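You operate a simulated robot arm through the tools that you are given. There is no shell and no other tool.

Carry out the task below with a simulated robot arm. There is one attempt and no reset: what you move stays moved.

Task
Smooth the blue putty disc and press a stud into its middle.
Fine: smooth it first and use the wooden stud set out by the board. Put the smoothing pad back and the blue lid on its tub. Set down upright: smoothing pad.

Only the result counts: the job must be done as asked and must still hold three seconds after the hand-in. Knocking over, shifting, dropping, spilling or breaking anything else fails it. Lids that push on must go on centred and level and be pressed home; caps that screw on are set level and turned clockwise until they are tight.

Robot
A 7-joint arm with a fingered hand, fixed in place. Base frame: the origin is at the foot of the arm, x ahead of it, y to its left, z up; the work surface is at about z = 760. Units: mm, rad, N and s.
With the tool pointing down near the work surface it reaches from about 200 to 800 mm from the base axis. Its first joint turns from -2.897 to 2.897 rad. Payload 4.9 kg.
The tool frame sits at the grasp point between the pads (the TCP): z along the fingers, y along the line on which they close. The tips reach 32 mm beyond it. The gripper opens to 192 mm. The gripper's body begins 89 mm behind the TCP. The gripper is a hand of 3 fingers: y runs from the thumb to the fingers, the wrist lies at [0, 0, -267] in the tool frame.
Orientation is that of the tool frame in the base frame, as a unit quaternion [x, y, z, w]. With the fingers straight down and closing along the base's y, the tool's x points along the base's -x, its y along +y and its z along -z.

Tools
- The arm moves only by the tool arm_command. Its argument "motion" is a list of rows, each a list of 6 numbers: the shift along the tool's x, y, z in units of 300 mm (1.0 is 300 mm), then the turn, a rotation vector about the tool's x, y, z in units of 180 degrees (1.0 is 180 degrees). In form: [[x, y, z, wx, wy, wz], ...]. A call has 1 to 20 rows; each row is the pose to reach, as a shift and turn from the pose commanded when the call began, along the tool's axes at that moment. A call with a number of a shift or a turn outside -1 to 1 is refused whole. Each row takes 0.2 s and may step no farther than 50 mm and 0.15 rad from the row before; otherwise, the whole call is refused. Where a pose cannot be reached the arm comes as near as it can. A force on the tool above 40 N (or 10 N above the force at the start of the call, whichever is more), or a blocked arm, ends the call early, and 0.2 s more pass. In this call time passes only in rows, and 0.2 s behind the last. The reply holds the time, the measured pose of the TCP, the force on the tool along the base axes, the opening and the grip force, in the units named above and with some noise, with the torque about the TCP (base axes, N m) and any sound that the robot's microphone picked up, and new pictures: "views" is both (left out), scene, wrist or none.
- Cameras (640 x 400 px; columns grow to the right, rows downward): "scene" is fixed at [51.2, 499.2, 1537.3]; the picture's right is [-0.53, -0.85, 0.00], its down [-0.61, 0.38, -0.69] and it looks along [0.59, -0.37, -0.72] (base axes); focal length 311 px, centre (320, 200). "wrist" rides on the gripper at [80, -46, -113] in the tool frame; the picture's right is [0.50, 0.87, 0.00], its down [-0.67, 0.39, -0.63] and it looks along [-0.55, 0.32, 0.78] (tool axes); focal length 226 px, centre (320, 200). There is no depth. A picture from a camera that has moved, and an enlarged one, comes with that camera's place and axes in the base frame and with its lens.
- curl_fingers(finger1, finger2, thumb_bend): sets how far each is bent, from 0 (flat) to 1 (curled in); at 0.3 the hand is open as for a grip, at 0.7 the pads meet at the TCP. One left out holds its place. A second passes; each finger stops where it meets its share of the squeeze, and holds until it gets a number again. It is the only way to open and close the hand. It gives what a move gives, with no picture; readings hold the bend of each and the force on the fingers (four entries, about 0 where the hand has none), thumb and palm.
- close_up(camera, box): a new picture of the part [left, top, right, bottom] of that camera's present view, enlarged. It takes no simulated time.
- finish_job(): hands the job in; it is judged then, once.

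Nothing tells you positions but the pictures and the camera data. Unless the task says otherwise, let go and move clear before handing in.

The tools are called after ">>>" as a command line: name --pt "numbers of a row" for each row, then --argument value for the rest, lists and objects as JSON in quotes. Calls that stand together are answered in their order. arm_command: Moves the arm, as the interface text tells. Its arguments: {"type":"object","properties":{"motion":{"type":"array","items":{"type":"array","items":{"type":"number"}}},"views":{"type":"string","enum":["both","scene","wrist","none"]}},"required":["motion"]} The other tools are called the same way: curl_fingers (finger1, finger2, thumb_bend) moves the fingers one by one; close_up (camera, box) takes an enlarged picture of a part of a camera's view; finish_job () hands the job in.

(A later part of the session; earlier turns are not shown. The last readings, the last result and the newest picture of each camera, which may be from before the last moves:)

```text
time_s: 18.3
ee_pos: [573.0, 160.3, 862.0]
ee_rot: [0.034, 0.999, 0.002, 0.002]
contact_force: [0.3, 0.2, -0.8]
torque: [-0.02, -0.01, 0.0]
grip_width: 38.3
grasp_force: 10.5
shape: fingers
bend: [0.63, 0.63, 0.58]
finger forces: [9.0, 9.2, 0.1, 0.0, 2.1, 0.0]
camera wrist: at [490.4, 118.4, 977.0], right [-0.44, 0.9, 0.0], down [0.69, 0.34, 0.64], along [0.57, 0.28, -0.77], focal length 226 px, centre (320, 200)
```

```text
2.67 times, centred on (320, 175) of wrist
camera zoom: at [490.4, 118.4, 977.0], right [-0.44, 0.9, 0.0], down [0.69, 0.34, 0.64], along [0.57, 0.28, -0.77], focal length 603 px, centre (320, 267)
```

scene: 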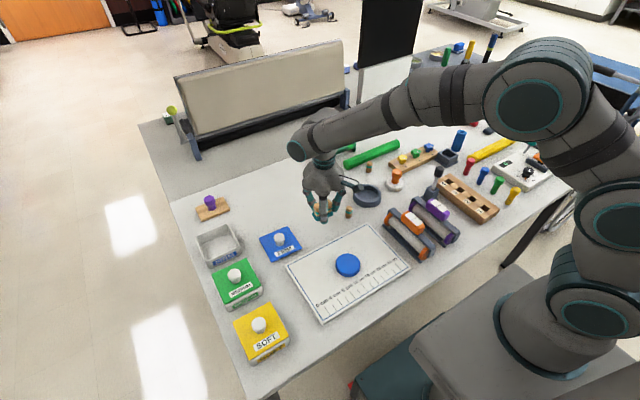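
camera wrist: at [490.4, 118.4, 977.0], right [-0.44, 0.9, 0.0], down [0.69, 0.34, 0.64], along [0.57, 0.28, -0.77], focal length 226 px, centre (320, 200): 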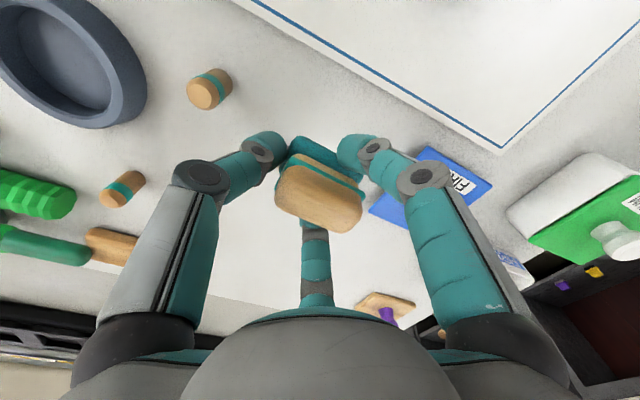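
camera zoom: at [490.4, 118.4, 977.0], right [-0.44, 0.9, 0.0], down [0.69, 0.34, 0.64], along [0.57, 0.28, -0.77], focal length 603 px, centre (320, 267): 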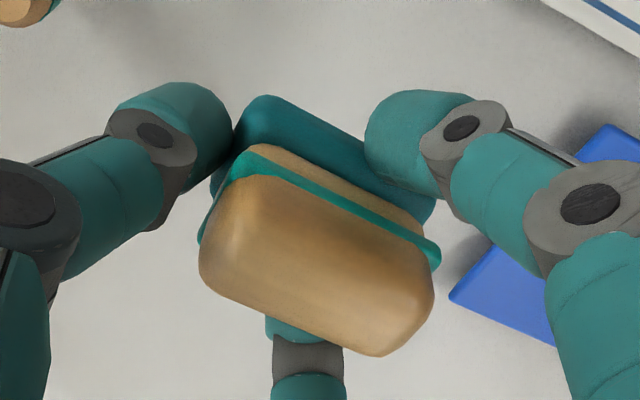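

The pad is now level and stable in the grasp. I'll carry it over to above the disc.

>>> arm_command --pt "0.131 0.004 0 0 0 0" --pt "0.263 0.008 0 0 0 0" --pt "0.394 0.012 0 0 0 0" --pt "0.526 0.017 0 0 0 0"

>>> close_up --camera "scene" --box '[290, 195, 410, 285]'

>>> close_up --camera "wrist" --box '[200, 60, 440, 210]'

```text
time_s: 19.3
ee_pos: [414.7, 175.8, 859.2]
ee_rot: [0.034, 0.999, 0.002, 0.004]
contact_force: [-1.0, -0.8, -0.8]
torque: [-0.02, -0.02, 0.0]
grip_width: 38.0
grasp_force: 10.5
shape: fingers
bend: [0.63, 0.63, 0.58]
finger forces: [9.1, 9.3, 0.0, 0.0, 2.0, 0.0]
camera wrist: at [331.8, 134.9, 973.3], right [-0.44, 0.9, 0.0], down [0.69, 0.34, 0.64], along [0.57, 0.28, -0.77], focal length 226 px, centre (320, 200)
```

scene: 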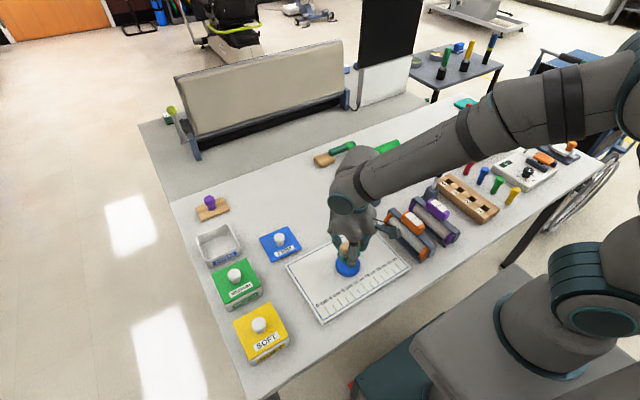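
wrist: 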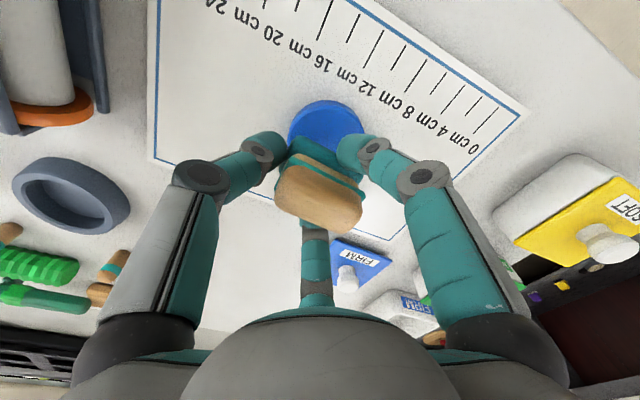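

```text
4.44 times, centred on (350, 240) of scene
camera zoom: at [51.2, 499.2, 1537.3], right [-0.53, -0.85, 0.0], down [-0.61, 0.38, -0.69], along [0.59, -0.37, -0.72], focal length 1382 px, centre (187, 22)
```

zoom: 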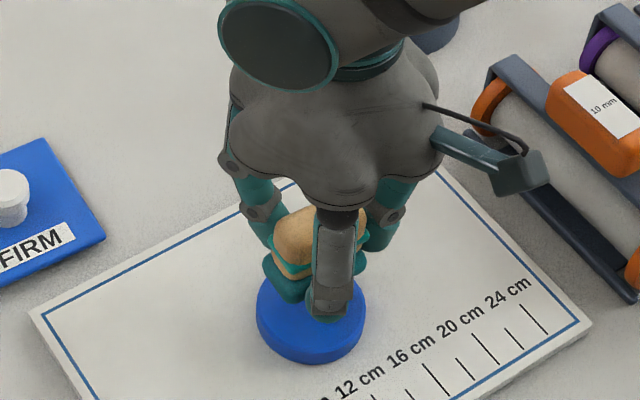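

```text
2.67 times, centred on (320, 135) of wrist
camera zoom: at [331.8, 134.9, 973.3], right [-0.44, 0.9, 0.0], down [0.69, 0.34, 0.64], along [0.57, 0.28, -0.77], focal length 603 px, centre (320, 373)
```

zoom: 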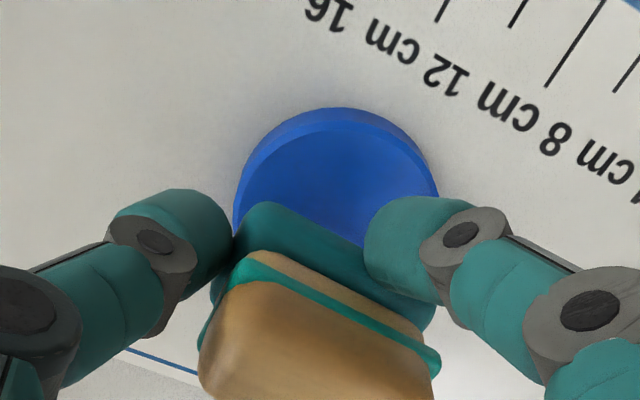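

>>> arm_command --pt "0 0 0.05 0 0 0" --pt "0 0 0.083 0 0 0"

>>> close_up --camera "scene" --box '[310, 220, 390, 280]'

>>> close_up --camera "wrist" --box '[240, 70, 400, 170]'

```text
time_s: 19.9
ee_pos: [415.3, 175.6, 835.3]
ee_rot: [0.033, 0.999, 0.002, 0.002]
contact_force: [-0.3, 0.5, -1.0]
torque: [-0.01, -0.01, -0.01]
grip_width: 38.3
grasp_force: 10.3
shape: fingers
bend: [0.63, 0.63, 0.58]
finger forces: [9.0, 9.4, 0.0, 0.0, 2.0, 0.0]
camera wrist: at [332.3, 134.2, 949.2], right [-0.44, 0.9, 0.0], down [0.69, 0.34, 0.64], along [0.57, 0.28, -0.77], focal length 226 px, centre (320, 200)
```

scene: 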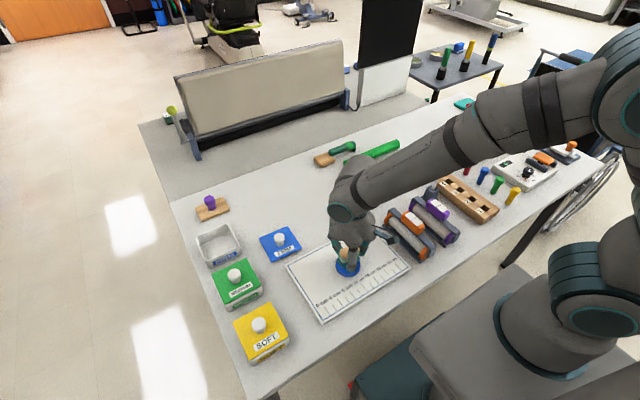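
wrist: 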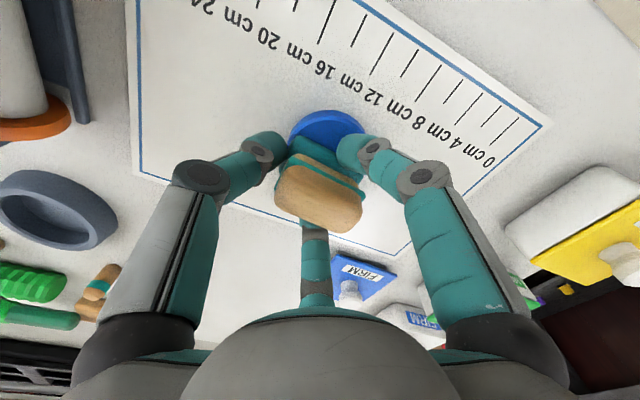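

```text
6.67 times, centred on (350, 250) of scene
camera zoom: at [51.2, 499.2, 1537.3], right [-0.53, -0.85, 0.0], down [-0.61, 0.38, -0.69], along [0.59, -0.37, -0.72], focal length 2072 px, centre (120, -133)
```

zoom: 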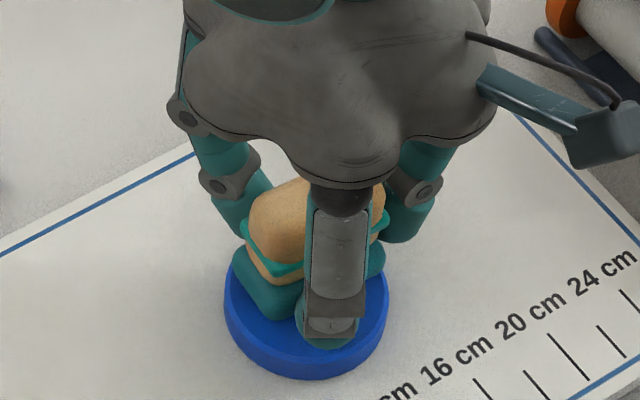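

```text
4.00 times, centred on (320, 120) of wrist
camera zoom: at [332.3, 134.2, 949.2], right [-0.44, 0.9, 0.0], down [0.69, 0.34, 0.64], along [0.57, 0.28, -0.77], focal length 904 px, centre (320, 520)
```

zoom: 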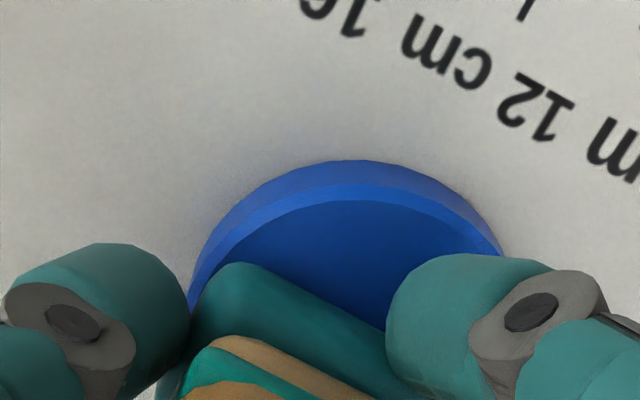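

The wrist view suggests the disc is centred near (408,179), so I'll adjust and lower in small steps, watching the force.

>>> arm_command --pt "0.019 0.012 0 0 0 0" --pt "0.019 0.012 0.01 0 0 0" --pt "0.019 0.012 0.02 0 0 0" --views "none"

>>> arm_command --pt "0 0 0.007 0 0 0" --views "none"

>>> arm_command --pt "0 0 0.007 0 0 0" --views "wrist"

>>> close_up --camera "scene" --box '[310, 220, 390, 280]'

```text
time_s: 20.7
ee_pos: [411.5, 179.6, 830.9]
ee_rot: [0.034, 0.999, 0.001, 0.004]
contact_force: [-0.2, -0.2, 1.6]
torque: [-0.04, 0.03, -0.01]
grip_width: 38.0
grasp_force: 10.6
shape: fingers
bend: [0.63, 0.63, 0.58]
finger forces: [9.5, 9.3, 0.0, 0.0, 2.3, 0.0]
```

```text
time_s: 21.1
ee_pos: [412.8, 180.1, 829.0]
ee_rot: [0.033, 0.999, 0.002, 0.004]
contact_force: [-1.9, 1.3, 11.8]
torque: [0.0, 0.07, -0.06]
grip_width: 38.0
grasp_force: 12.5
shape: fingers
bend: [0.63, 0.63, 0.58]
finger forces: [11.9, 10.6, 0.0, 0.0, 2.8, 0.0]
```

```text
time_s: 21.5
ee_pos: [411.7, 180.8, 828.8]
ee_rot: [0.034, 0.999, 0.002, 0.004]
contact_force: [-1.7, 2.2, 20.5]
torque: [0.15, 0.12, -0.02]
grip_width: 38.1
grasp_force: 14.3
shape: fingers
bend: [0.63, 0.63, 0.58]
finger forces: [13.7, 11.9, 0.0, 0.1, 3.0, 0.0]
camera wrist: at [328.6, 139.1, 942.1], right [-0.44, 0.9, 0.0], down [0.69, 0.34, 0.64], along [0.57, 0.28, -0.77], focal length 226 px, centre (320, 200)
```

wrist: 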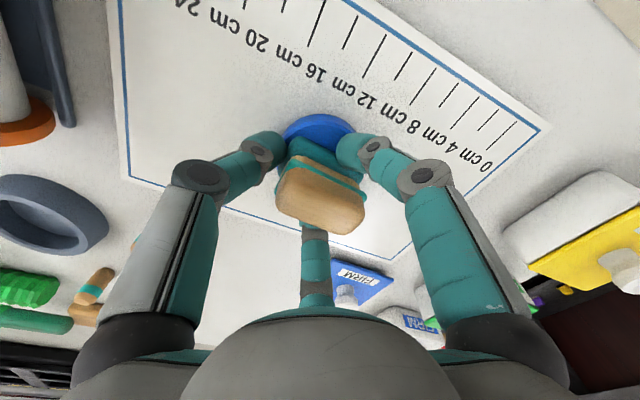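

```text
6.67 times, centred on (350, 250) of scene
camera zoom: at [51.2, 499.2, 1537.3], right [-0.53, -0.85, 0.0], down [-0.61, 0.38, -0.69], along [0.59, -0.37, -0.72], focal length 2072 px, centre (120, -133)
```

zoom: 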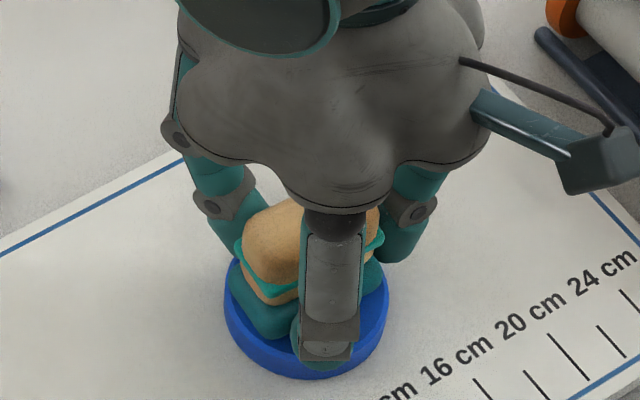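

The pad is in contact at about 20 N. I'll ease off to about 10 N and smooth with gentle strokes.

>>> arm_command --pt "0 0 -0.006 0 0 0" --pt "0.017 0 -0.006 0 0 0" --pt "0.033 0 -0.006 0 0 0" --pt "0.017 0 -0.006 0 0 0" --pt "0 0 -0.006 0 0 0" --views "wrist"

>>> close_up --camera "scene" --box '[310, 220, 390, 280]'

>>> close_up --camera "wrist" --box '[240, 70, 400, 170]'

```text
time_s: 22.7
ee_pos: [409.7, 177.8, 828.6]
ee_rot: [0.035, 0.999, 0.001, 0.002]
contact_force: [-5.4, 2.7, 9.3]
torque: [0.16, 0.29, 0.02]
grip_width: 40.1
grasp_force: 12.4
shape: fingers
bend: [0.62, 0.64, 0.58]
finger forces: [13.9, 8.5, 0.0, 0.1, 1.9, 0.0]
camera wrist: at [326.2, 137.8, 943.0], right [-0.44, 0.9, 0.0], down [0.69, 0.34, 0.63], along [0.57, 0.28, -0.77], focal length 226 px, centre (320, 200)
```

wrist: 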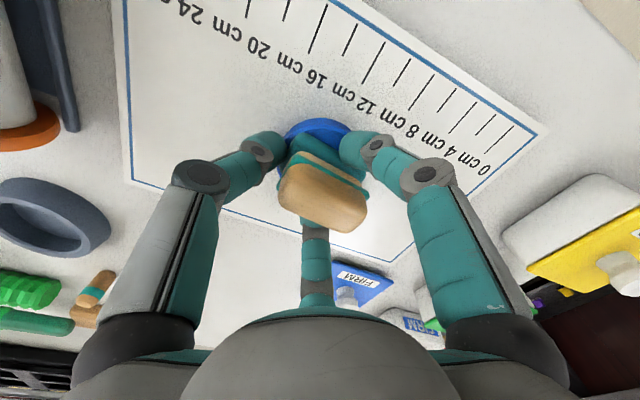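

```text
6.67 times, centred on (350, 250) of scene
camera zoom: at [51.2, 499.2, 1537.3], right [-0.53, -0.85, 0.0], down [-0.61, 0.38, -0.69], along [0.59, -0.37, -0.72], focal length 2072 px, centre (120, -133)
```

zoom: 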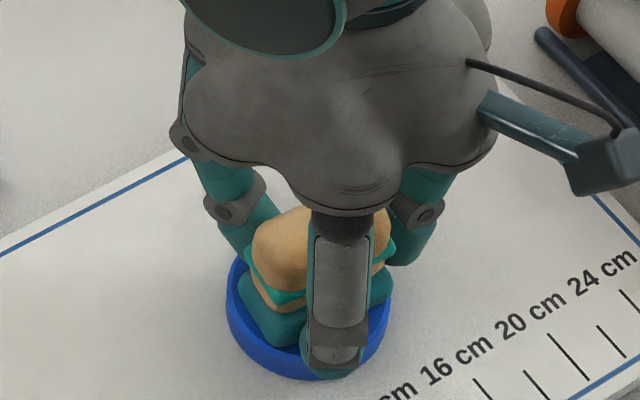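

```text
4.00 times, centred on (320, 120) of wrist
camera zoom: at [326.2, 137.8, 943.0], right [-0.44, 0.9, 0.0], down [0.69, 0.34, 0.63], along [0.57, 0.28, -0.77], focal length 904 px, centre (320, 520)
```

zoom: 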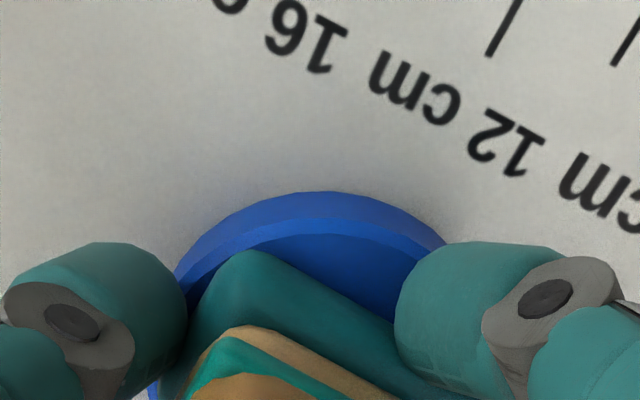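

>>> arm_command --pt "0 0 -0.02 0 0 0" --pt "0 0 -0.1 0 0 0" --pt "-0.15 0 -0.15 0 0 0" --pt "-0.3 0 -0.15 0 0 0"

>>> close_up --camera "scene" --box '[316, 240, 380, 280]'

>>> close_up --camera "scene" --box '[290, 180, 370, 240]'

>>> close_up --camera "wrist" --box '[240, 0, 400, 100]'

```text
time_s: 23.7
ee_pos: [500.7, 169.1, 874.9]
ee_rot: [0.035, 0.999, 0.002, 0.003]
contact_force: [-0.5, 0.5, -1.3]
torque: [0.0, 0.05, 0.01]
grip_width: 39.8
grasp_force: 10.8
shape: fingers
bend: [0.62, 0.64, 0.58]
finger forces: [10.2, 9.8, 0.0, 0.0, 2.2, 0.1]
camera wrist: at [417.3, 128.2, 988.1], right [-0.44, 0.9, 0.0], down [0.69, 0.34, 0.64], along [0.57, 0.28, -0.77], focal length 226 px, centre (320, 200)
```

scene: 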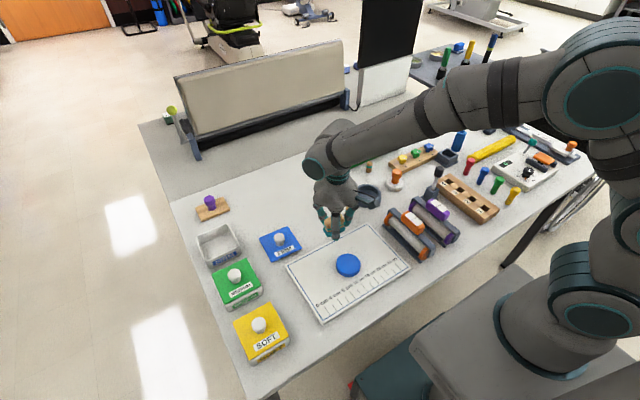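
wrist: 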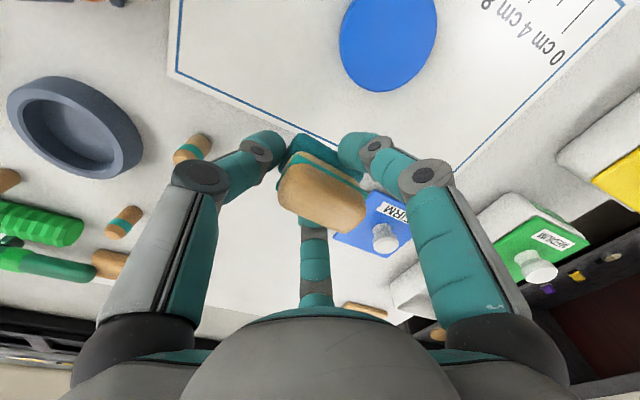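

```text
10.00 times, centred on (348, 260) of scene
camera zoom: at [51.2, 499.2, 1537.3], right [-0.53, -0.85, 0.0], down [-0.61, 0.38, -0.69], along [0.59, -0.37, -0.72], focal length 3108 px, centre (40, -400)
```

zoom: 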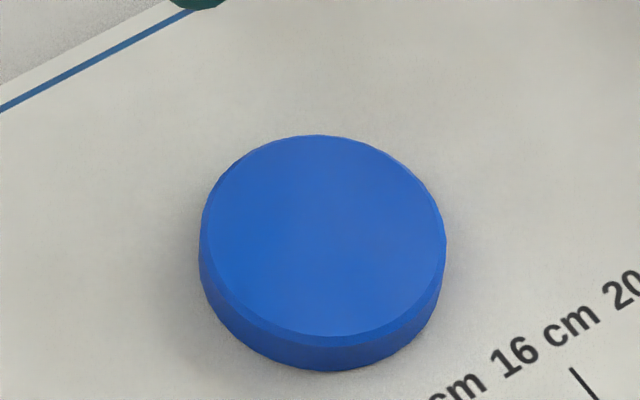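

```text
6.67 times, centred on (330, 210) of scene
camera zoom: at [51.2, 499.2, 1537.3], right [-0.53, -0.85, 0.0], down [-0.61, 0.38, -0.69], along [0.59, -0.37, -0.72], focal length 2072 px, centre (253, 133)
```

zoom: 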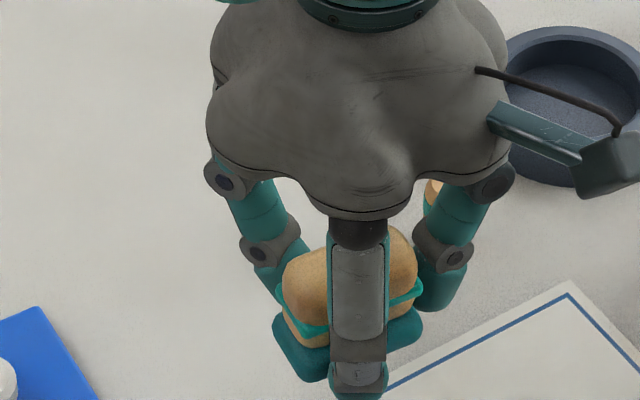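

```text
4.00 times, centred on (320, 50) of wrist
camera zoom: at [417.3, 128.2, 988.1], right [-0.44, 0.9, 0.0], down [0.69, 0.34, 0.64], along [0.57, 0.28, -0.77], focal length 904 px, centre (320, 800)
```

zoom: 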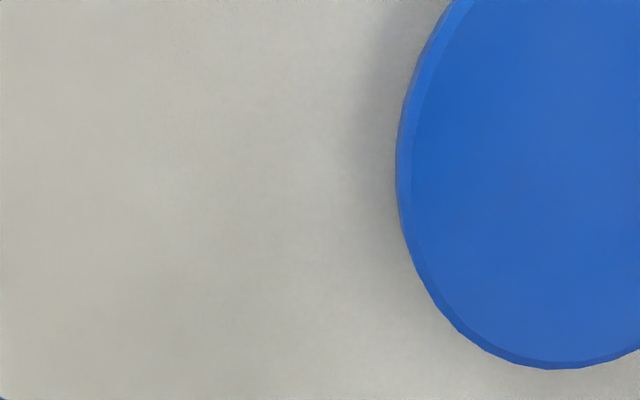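

The disc seems nearly unchanged in place (about 1 mm). I'll tighten the grip a bit and go back for strokes, checking whether the pad slides over the disc rather than dragging it.

>>> curl_fingers --finger1 1.0 --finger2 1.0

>>> close_up --camera "wrist" --box '[200, 100, 440, 250]'

```text
time_s: 24.7
ee_pos: [499.7, 170.0, 874.6]
ee_rot: [0.034, 0.999, 0.001, 0.003]
contact_force: [0.6, 0.8, -0.1]
torque: [0.0, -0.01, 0.0]
grip_width: 40.1
grasp_force: 10.2
shape: fingers
bend: [0.62, 0.64, 0.58]
finger forces: [9.5, 9.7, 0.1, 0.1, 2.0, 0.0]
```

```text
2.67 times, centred on (320, 175) of wrist
camera zoom: at [417.0, 128.3, 988.0], right [-0.44, 0.9, 0.0], down [0.69, 0.34, 0.64], along [0.57, 0.28, -0.77], focal length 603 px, centre (320, 267)
```

zoom: 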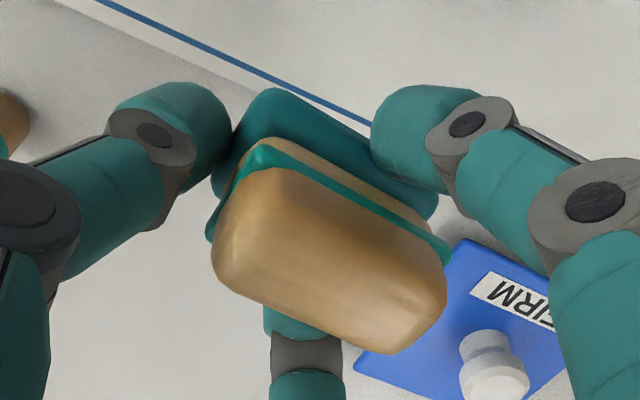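

>>> arm_command --pt "0.15 0.005 0.05 0 0 0" --pt "0.302 0.011 0.1 0 0 0" --pt "0.302 0.011 0.148 0 0 0" --pt "0.302 0.011 0.157 0 0 0" --views "none"

>>> arm_command --pt "0.02 0 0 0 0 0" --pt "0.04 0 0 0 0 0" --views "wrist"

>>> close_up --camera "scene" --box '[316, 240, 380, 280]'

>>> close_up --camera "wrist" --box '[240, 70, 400, 170]'

```text
time_s: 25.7
ee_pos: [410.1, 181.6, 828.1]
ee_rot: [0.034, 0.999, 0.003, 0.003]
contact_force: [-2.4, -0.3, 9.0]
torque: [0.05, 0.22, -0.03]
grip_width: 39.5
grasp_force: 13.1
shape: fingers
bend: [0.62, 0.64, 0.58]
finger forces: [12.3, 10.3, 0.0, 0.1, 2.7, 0.0]
```

```text
time_s: 26.3
ee_pos: [399.8, 183.3, 828.8]
ee_rot: [0.034, 0.999, 0.003, 0.004]
contact_force: [6.0, -1.5, 9.3]
torque: [0.0, -0.14, 0.02]
grip_width: 39.3
grasp_force: 13.3
shape: fingers
bend: [0.63, 0.64, 0.58]
finger forces: [9.0, 13.5, 0.1, 0.1, 3.1, 0.1]
camera wrist: at [316.2, 141.5, 942.3], right [-0.44, 0.9, 0.0], down [0.69, 0.34, 0.64], along [0.57, 0.28, -0.77], focal length 226 px, centre (320, 200)
```

wrist: 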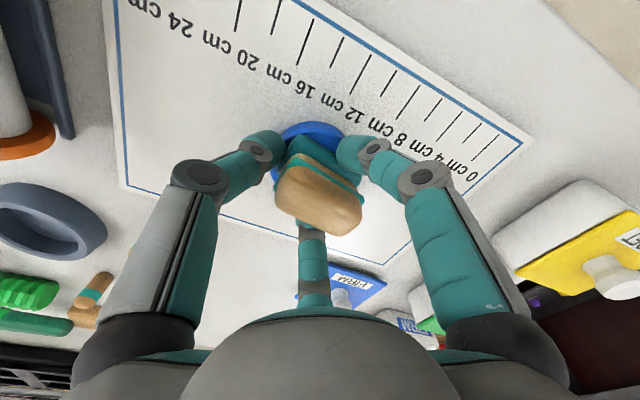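

```text
10.00 times, centred on (348, 260) of scene
camera zoom: at [51.2, 499.2, 1537.3], right [-0.53, -0.85, 0.0], down [-0.61, 0.38, -0.69], along [0.59, -0.37, -0.72], focal length 3108 px, centre (40, -400)
```

zoom: 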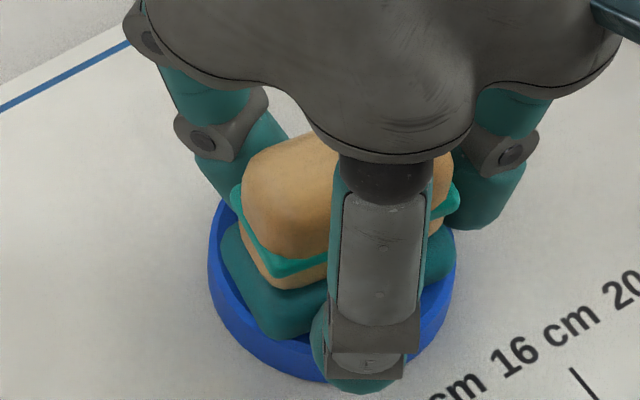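

```text
4.00 times, centred on (320, 120) of wrist
camera zoom: at [316.2, 141.5, 942.3], right [-0.44, 0.9, 0.0], down [0.69, 0.34, 0.64], along [0.57, 0.28, -0.77], focal length 904 px, centre (320, 520)
```

zoom: 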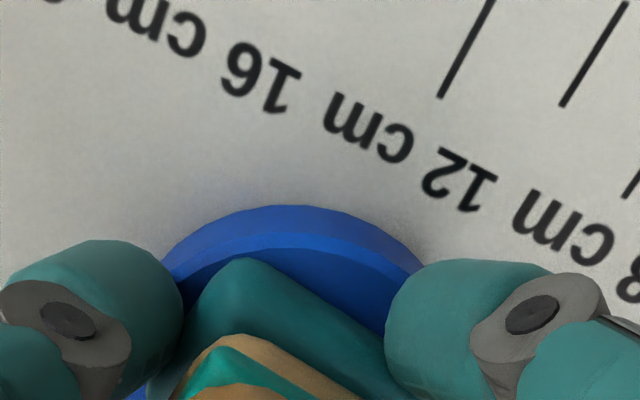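

The disc drags along under this load, so I'll bring it back with the reverse stroke and then check its position.

>>> arm_command --pt "-0.02 0 0 0 0 0" --pt "-0.043 0 0 0 0 0" --pt "-0.043 0 -0.02 0 0 0" --views "wrist"

>>> close_up --camera "scene" --box '[316, 240, 380, 280]'

>>> close_up --camera "wrist" --box '[240, 70, 400, 170]'

```text
time_s: 27.1
ee_pos: [409.8, 180.0, 832.8]
ee_rot: [0.034, 0.999, 0.002, 0.001]
contact_force: [-0.5, -0.8, -1.7]
torque: [-0.02, 0.03, -0.02]
grip_width: 41.7
grasp_force: 11.6
shape: fingers
bend: [0.61, 0.65, 0.58]
finger forces: [10.3, 10.0, 0.1, 0.0, 2.4, 0.0]
camera wrist: at [327.7, 140.3, 946.5], right [-0.44, 0.9, 0.0], down [0.69, 0.34, 0.63], along [0.57, 0.28, -0.77], focal length 226 px, centre (320, 200)
```

wrist: 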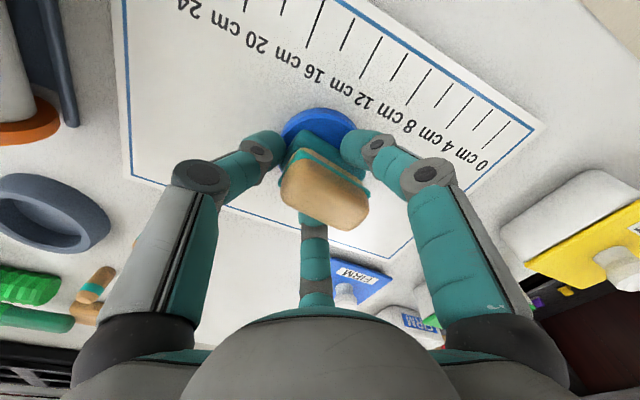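

```text
10.00 times, centred on (348, 260) of scene
camera zoom: at [51.2, 499.2, 1537.3], right [-0.53, -0.85, 0.0], down [-0.61, 0.38, -0.69], along [0.59, -0.37, -0.72], focal length 3108 px, centre (40, -400)
```

zoom: 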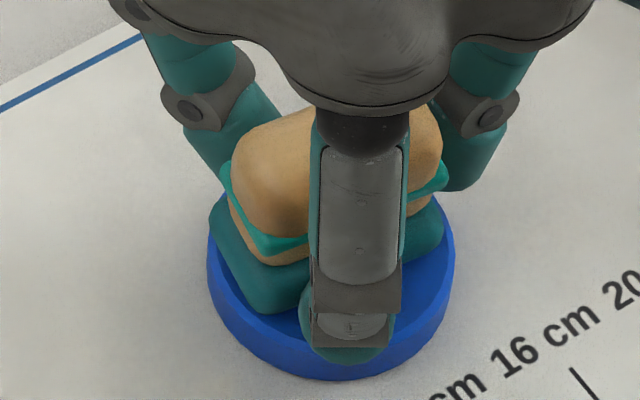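

```text
4.00 times, centred on (320, 120) of wrist
camera zoom: at [327.7, 140.3, 946.5], right [-0.44, 0.9, 0.0], down [0.69, 0.34, 0.63], along [0.57, 0.28, -0.77], focal length 904 px, centre (320, 520)
```

zoom: 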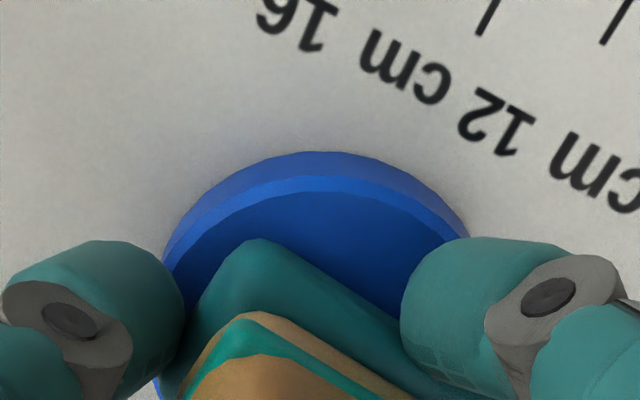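

>>> arm_command --pt "0 0 -0.08 0 0 0" --pt "-0.15 0 -0.1 0 0 0" --pt "-0.3 0 -0.1 0 0 0"

>>> close_up --camera "scene" --box '[316, 240, 380, 280]'

>>> close_up --camera "wrist" --box '[310, 0, 470, 100]'

>>> close_up --camera "wrist" --box '[200, 100, 440, 250]'

```text
time_s: 27.9
ee_pos: [498.7, 175.9, 864.8]
ee_rot: [0.035, 0.999, 0.003, 0.003]
contact_force: [-0.4, 0.4, -0.8]
torque: [0.01, -0.01, -0.02]
grip_width: 41.3
grasp_force: 11.4
shape: fingers
bend: [0.61, 0.65, 0.58]
finger forces: [10.3, 10.0, 0.0, 0.0, 2.2, 0.1]
camera wrist: at [417.3, 134.5, 978.0], right [-0.44, 0.9, 0.0], down [0.69, 0.34, 0.64], along [0.57, 0.28, -0.77], focal length 226 px, centre (320, 200)
```

scene: 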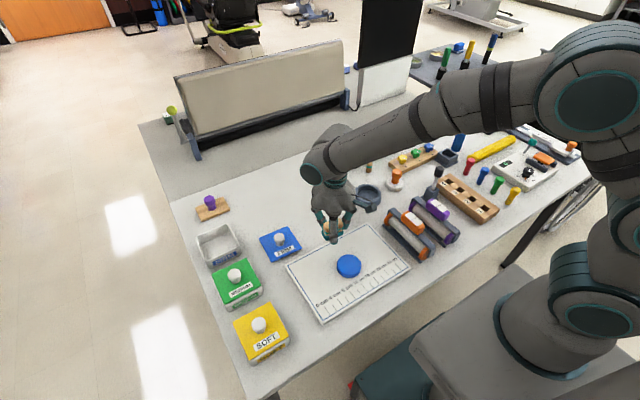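
wrist: 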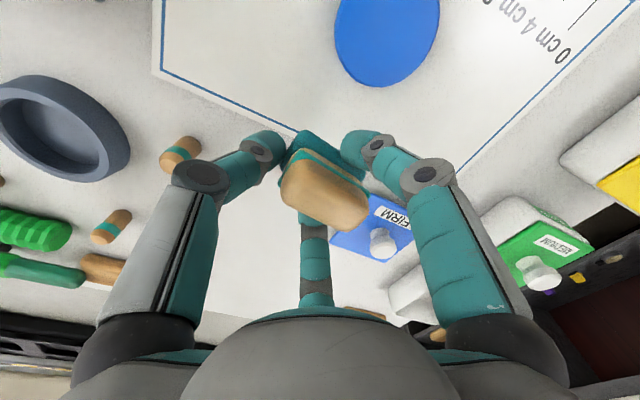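

```text
10.00 times, centred on (348, 260) of scene
camera zoom: at [51.2, 499.2, 1537.3], right [-0.53, -0.85, 0.0], down [-0.61, 0.38, -0.69], along [0.59, -0.37, -0.72], focal length 3108 px, centre (40, -400)
```

zoom: 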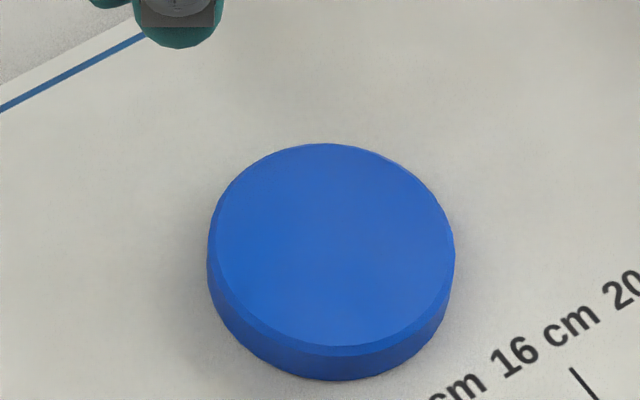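

```text
4.00 times, centred on (390, 50) of wrist
camera zoom: at [417.3, 134.5, 978.0], right [-0.44, 0.9, 0.0], down [0.69, 0.34, 0.64], along [0.57, 0.28, -0.77], focal length 904 px, centre (40, 800)
```

zoom: 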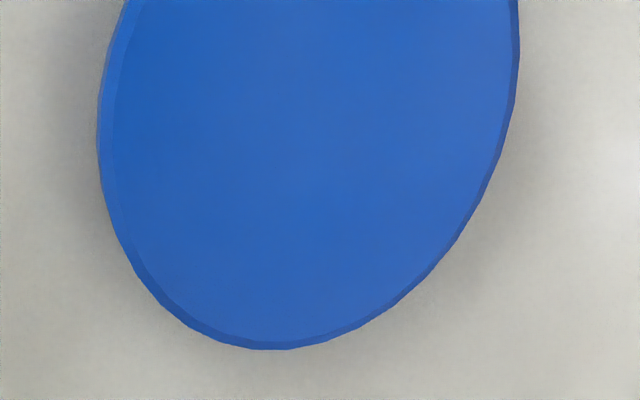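

```text
2.67 times, centred on (320, 175) of wrist
camera zoom: at [417.3, 134.5, 978.0], right [-0.44, 0.9, 0.0], down [0.69, 0.34, 0.64], along [0.57, 0.28, -0.77], focal length 603 px, centre (320, 267)
```

zoom: 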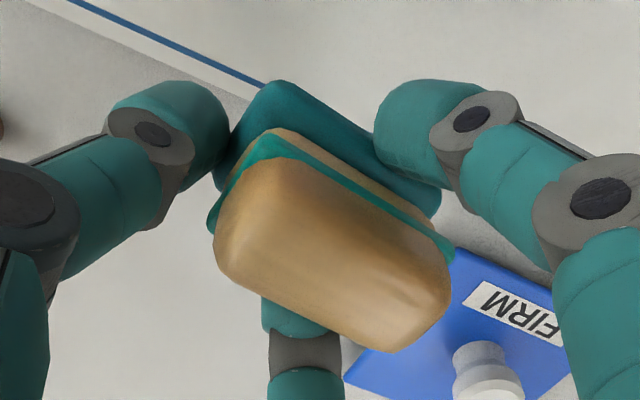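

The disc has moved about 5 mm toward the robot and still looks flat and whole. I'll finish the smoothing with light strokes to avoid further dragging, approaching contact in small steps.

>>> arm_command --pt "0.15 -0.005 0 0 0 0" --pt "0.315 -0.01 0 0 0 0" --pt "0.315 -0.01 0.1 0 0 0" --pt "0.315 -0.01 0.117 0 0 0" --views "none"

>>> arm_command --pt "0 0 0.003 0 0 0" --views "none"

```text
time_s: 28.9
ee_pos: [407.2, 180.3, 829.8]
ee_rot: [0.034, 0.999, 0.002, 0.004]
contact_force: [-1.2, 0.4, 6.8]
torque: [0.07, 0.23, 0.03]
grip_width: 41.2
grasp_force: 13.1
shape: fingers
bend: [0.61, 0.65, 0.58]
finger forces: [13.3, 10.5, 0.0, 0.0, 2.8, 0.0]
```

```text
time_s: 29.3
ee_pos: [406.8, 182.2, 828.0]
ee_rot: [0.034, 0.999, 0.003, 0.003]
contact_force: [-3.7, -0.5, 18.4]
torque: [0.23, 0.61, 0.1]
grip_width: 41.1
grasp_force: 18.6
shape: fingers
bend: [0.62, 0.65, 0.58]
finger forces: [23.1, 10.4, 0.0, 0.0, 3.8, 0.0]
```

The torque shows a fingertip is also touching the disc. I'll take the pad back to its place, undo its small twist, and regrasp it slightly higher so only the pad touches.

>>> arm_command --pt "0 0 -0.08 0 0 0" --pt "0 0 -0.167 0 0 0" --pt "-0.14 -0.002 -0.167 0 0 -0.008" --pt "-0.28 -0.004 -0.167 0 0 -0.017" --pt "-0.42 -0.006 -0.167 0 0 -0.025" --pt "-0.557 -0.007 -0.167 0 0 -0.033" --pt "-0.557 -0.007 -0.05 0 0 -0.033"

>>> close_up --camera "scene" --box '[272, 170, 368, 245]'

>>> close_up --camera "scene" --box '[316, 240, 380, 280]'

>>> close_up --camera "wrist" --box '[200, 100, 440, 250]'

```text
time_s: 30.9
ee_pos: [571.7, 166.3, 845.0]
ee_rot: [-0.017, 1.0, 0.003, 0.003]
contact_force: [-0.4, 0.5, 0.0]
torque: [0.02, 0.02, -0.03]
grip_width: 41.3
grasp_force: 10.4
shape: fingers
bend: [0.61, 0.65, 0.58]
finger forces: [9.9, 9.7, 0.0, 0.0, 2.0, 0.0]
camera wrist: at [493.2, 117.8, 958.1], right [-0.53, 0.85, 0.0], down [0.65, 0.41, 0.64], along [0.54, 0.34, -0.77], focal length 226 px, centre (320, 200)
```

scene: 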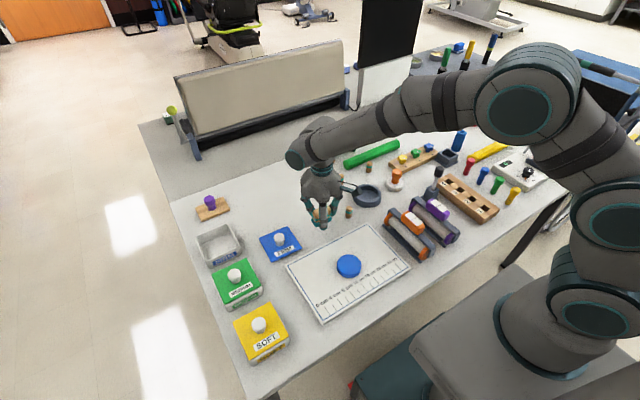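
wrist: 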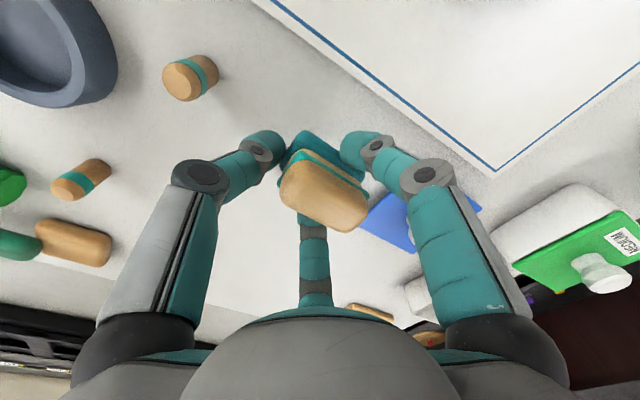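

```text
5.33 times, centred on (320, 208) of scene
camera zoom: at [51.2, 499.2, 1537.3], right [-0.53, -0.85, 0.0], down [-0.61, 0.38, -0.69], along [0.59, -0.37, -0.72], focal length 1658 px, centre (320, 160)
```

zoom: 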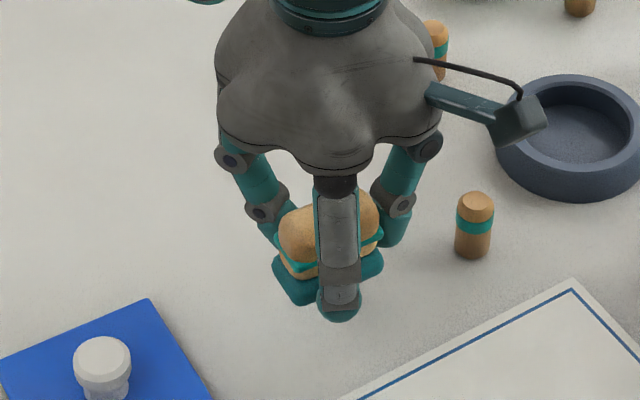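

```text
10.00 times, centred on (348, 260) of scene
camera zoom: at [51.2, 499.2, 1537.3], right [-0.53, -0.85, 0.0], down [-0.61, 0.38, -0.69], along [0.59, -0.37, -0.72], focal length 3108 px, centre (40, -400)
```

zoom: 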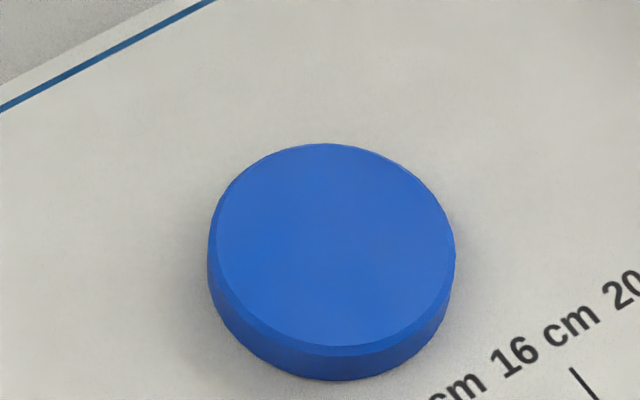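

```text
2.67 times, centred on (320, 175) of wrist
camera zoom: at [493.2, 117.8, 958.1], right [-0.53, 0.85, 0.0], down [0.65, 0.41, 0.64], along [0.54, 0.34, -0.77], focal length 603 px, centre (320, 267)
```

zoom: 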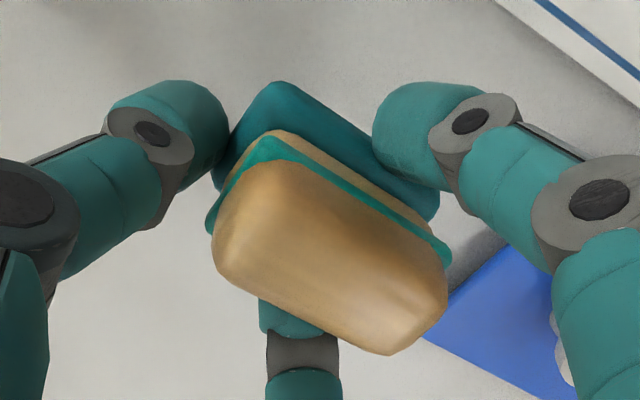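

>>> arm_command --pt "-0.005 0.003 0.06 0 0 0" --pt "-0.005 0.003 0.12 0 0 0" --pt "-0.005 0.003 0.132 0 0 0" --views "none"

```text
time_s: 31.7
ee_pos: [573.8, 167.0, 804.2]
ee_rot: [-0.018, 1.0, 0.003, 0.002]
contact_force: [0.3, -0.1, -0.8]
torque: [0.03, -0.02, -0.01]
grip_width: 41.1
grasp_force: 10.9
shape: fingers
bend: [0.61, 0.65, 0.58]
finger forces: [10.0, 9.7, 0.0, 0.0, 2.0, 0.0]
```

>>> arm_command --pt "0 0 0.004 0 0 0" --pt "0 0 0.006 0 0 0" --views "none"

>>> close_up --camera "scene" --box '[300, 200, 364, 240]'

```text
time_s: 32.3
ee_pos: [572.8, 167.9, 801.3]
ee_rot: [-0.017, 1.0, 0.003, 0.004]
contact_force: [0.5, -0.9, 0.0]
torque: [-0.03, 0.03, -0.02]
grip_width: 41.4
grasp_force: 11.5
shape: fingers
bend: [0.61, 0.65, 0.58]
finger forces: [10.0, 9.7, 0.0, 0.0, 2.8, 0.0]
```

```text
10.00 times, centred on (332, 220) of scene
camera zoom: at [51.2, 499.2, 1537.3], right [-0.53, -0.85, 0.0], down [-0.61, 0.38, -0.69], along [0.59, -0.37, -0.72], focal length 3108 px, centre (200, 0)
```

zoom: 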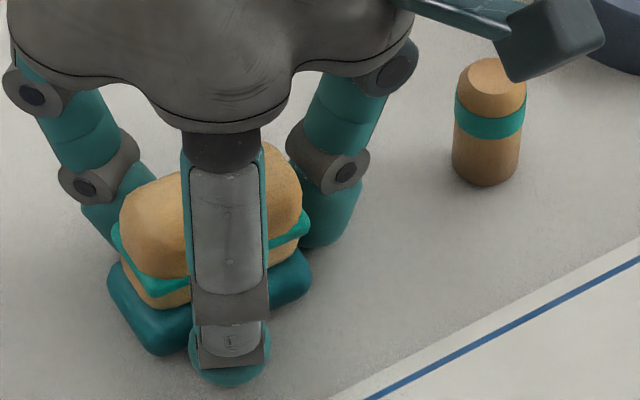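

The pad sits right back at its original footprint. I'll release, rise a little, realign, and regrasp higher.

>>> curl_fingers --finger1 0.59 --finger2 0.6 --thumb_bend 0.56

>>> arm_command --pt "0 0 -0.02 0 0 0" --pt "0 0 -0.04 0 0 0" --views "none"

>>> curl_fingers --finger1 0.54 --finger2 0.54 --thumb_bend 0.54

>>> close_up --camera "scene" --box '[300, 200, 364, 240]'

>>> close_up --camera "wrist" --box '[200, 100, 440, 250]'

```text
time_s: 33.3
ee_pos: [572.9, 166.5, 802.6]
ee_rot: [-0.017, 1.0, 0.002, 0.004]
contact_force: [0.7, 0.2, 1.5]
torque: [-0.09, -0.03, 0.07]
grip_width: 51.0
grasp_force: 0.9
shape: fingers
bend: [0.59, 0.6, 0.56]
finger forces: [0.1, 0.0, 0.0, 0.0, 2.2, 0.0]
```

```text
time_s: 33.9
ee_pos: [573.6, 166.7, 814.1]
ee_rot: [-0.018, 1.0, 0.002, 0.003]
contact_force: [0.3, -0.7, 0.7]
torque: [0.0, -0.03, 0.03]
grip_width: 51.7
grasp_force: 0.0
shape: fingers
bend: [0.59, 0.6, 0.56]
finger forces: [0.0, 0.1, 0.0, 0.0, 0.0, 0.0]
```

```text
time_s: 34.9
ee_pos: [573.8, 167.9, 812.6]
ee_rot: [-0.019, 1.0, 0.002, 0.003]
contact_force: [-0.1, -1.1, 0.3]
torque: [-0.01, -0.02, 0.01]
grip_width: 66.9
grasp_force: 0.2
shape: fingers
bend: [0.54, 0.54, 0.54]
finger forces: [0.0, 0.1, 0.0, 0.0, 0.1, 0.0]
```

```text
10.00 times, centred on (332, 220) of scene
camera zoom: at [51.2, 499.2, 1537.3], right [-0.53, -0.85, 0.0], down [-0.61, 0.38, -0.69], along [0.59, -0.37, -0.72], focal length 3108 px, centre (200, 0)
```

zoom: 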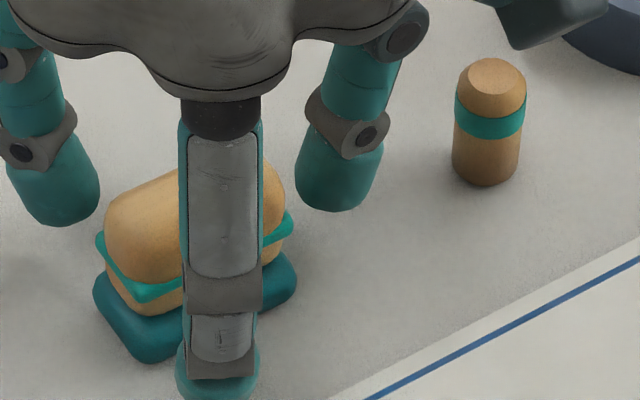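

```text
2.67 times, centred on (320, 175) of wrist
camera zoom: at [496.2, 118.1, 927.8], right [-0.53, 0.85, 0.0], down [0.65, 0.41, 0.64], along [0.54, 0.34, -0.77], focal length 603 px, centre (320, 267)
```

zoom: 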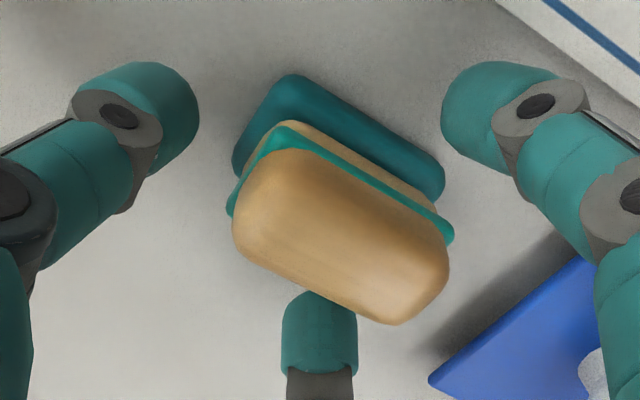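

>>> arm_command --pt "-0.003 0.009 0 0 0 0.017" --pt "-0.003 0.009 0.017 0 0 0.033" --views "none"

>>> curl_fingers --finger1 0.6 --finger2 0.6 --thumb_bend 0.575

>>> curl_fingers --finger1 0.63 --finger2 0.63

>>> curl_fingers --finger1 0.8 --finger2 0.8

>>> close_up --camera "wrist" --box '[200, 100, 440, 250]'

```text
time_s: 35.5
ee_pos: [575.3, 170.3, 808.6]
ee_rot: [0.035, 0.999, 0.002, 0.003]
contact_force: [0.6, -0.3, 0.0]
torque: [0.0, -0.05, 0.03]
grip_width: 66.5
grasp_force: 0.1
shape: fingers
bend: [0.54, 0.54, 0.54]
finger forces: [0.1, 0.0, 0.1, 0.0, 0.0, 0.1]
```

```text
time_s: 36.5
ee_pos: [574.7, 169.6, 809.9]
ee_rot: [0.034, 0.999, 0.002, 0.002]
contact_force: [-0.5, 0.1, -0.8]
torque: [0.01, -0.02, 0.01]
grip_width: 49.9
grasp_force: 0.3
shape: fingers
bend: [0.59, 0.6, 0.57]
finger forces: [0.4, 0.0, 0.0, 0.1, 0.0, 0.0]
```

```text
time_s: 37.5
ee_pos: [574.9, 169.9, 808.7]
ee_rot: [0.035, 0.999, 0.002, 0.003]
contact_force: [-1.2, 0.0, 0.2]
torque: [-0.01, 0.01, 0.02]
grip_width: 45.3
grasp_force: 1.6
shape: fingers
bend: [0.62, 0.62, 0.57]
finger forces: [1.1, 1.1, 0.0, 0.0, 0.1, 0.1]
```

```text
time_s: 38.5
ee_pos: [575.4, 170.5, 809.4]
ee_rot: [0.034, 0.999, 0.002, 0.004]
contact_force: [-0.7, 2.5, 4.0]
torque: [0.07, 0.03, 0.01]
grip_width: 40.1
grasp_force: 9.7
shape: fingers
bend: [0.64, 0.64, 0.56]
finger forces: [8.8, 9.1, 0.0, 0.0, 2.1, 0.0]
```

```text
2.67 times, centred on (320, 175) of wrist
camera zoom: at [492.5, 129.2, 923.5], right [-0.44, 0.9, 0.0], down [0.69, 0.34, 0.64], along [0.57, 0.28, -0.77], focal length 603 px, centre (320, 267)
```

zoom: 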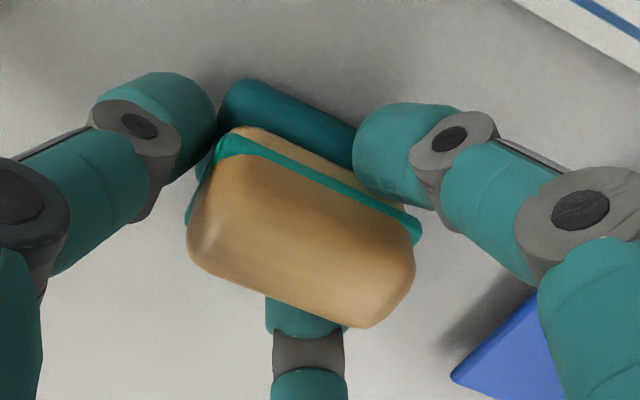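

>>> arm_command --pt "0 0 -0.03 0 0 0" --pt "0 0 -0.1 0 0 0" --pt "0 0 -0.18 0 0 0" --views "none"

>>> close_up --camera "scene" --box '[290, 180, 370, 240]'

>>> close_up --camera "wrist" --box '[200, 100, 440, 250]'

```text
time_s: 39.3
ee_pos: [574.0, 169.0, 863.7]
ee_rot: [0.034, 0.999, 0.002, 0.002]
contact_force: [-0.5, -0.8, -0.5]
torque: [0.01, -0.04, -0.01]
grip_width: 40.1
grasp_force: 8.8
shape: fingers
bend: [0.65, 0.65, 0.56]
finger forces: [8.0, 7.9, 0.0, 0.0, 2.0, 0.1]
```

```text
6.67 times, centred on (330, 210) of scene
camera zoom: at [51.2, 499.2, 1537.3], right [-0.53, -0.85, 0.0], down [-0.61, 0.38, -0.69], along [0.59, -0.37, -0.72], focal length 2072 px, centre (253, 133)
```

zoom: 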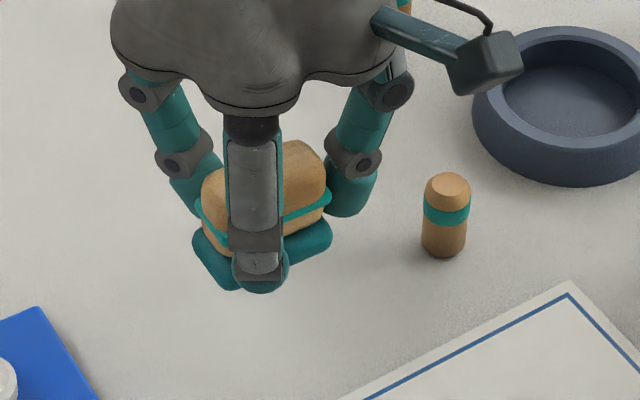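

```text
2.67 times, centred on (320, 175) of wrist
camera zoom: at [491.1, 128.0, 977.8], right [-0.44, 0.9, 0.0], down [0.69, 0.34, 0.64], along [0.57, 0.28, -0.77], focal length 603 px, centre (320, 267)
```

zoom: 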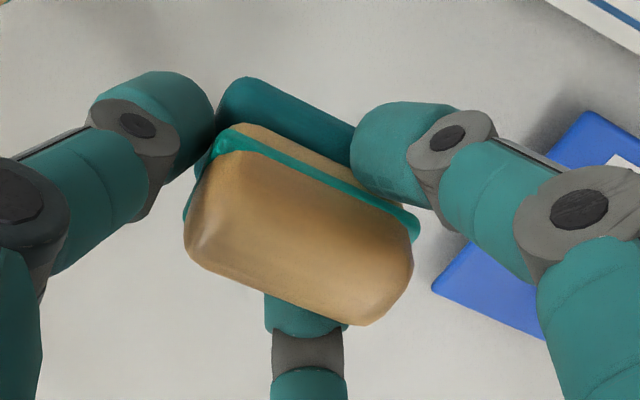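

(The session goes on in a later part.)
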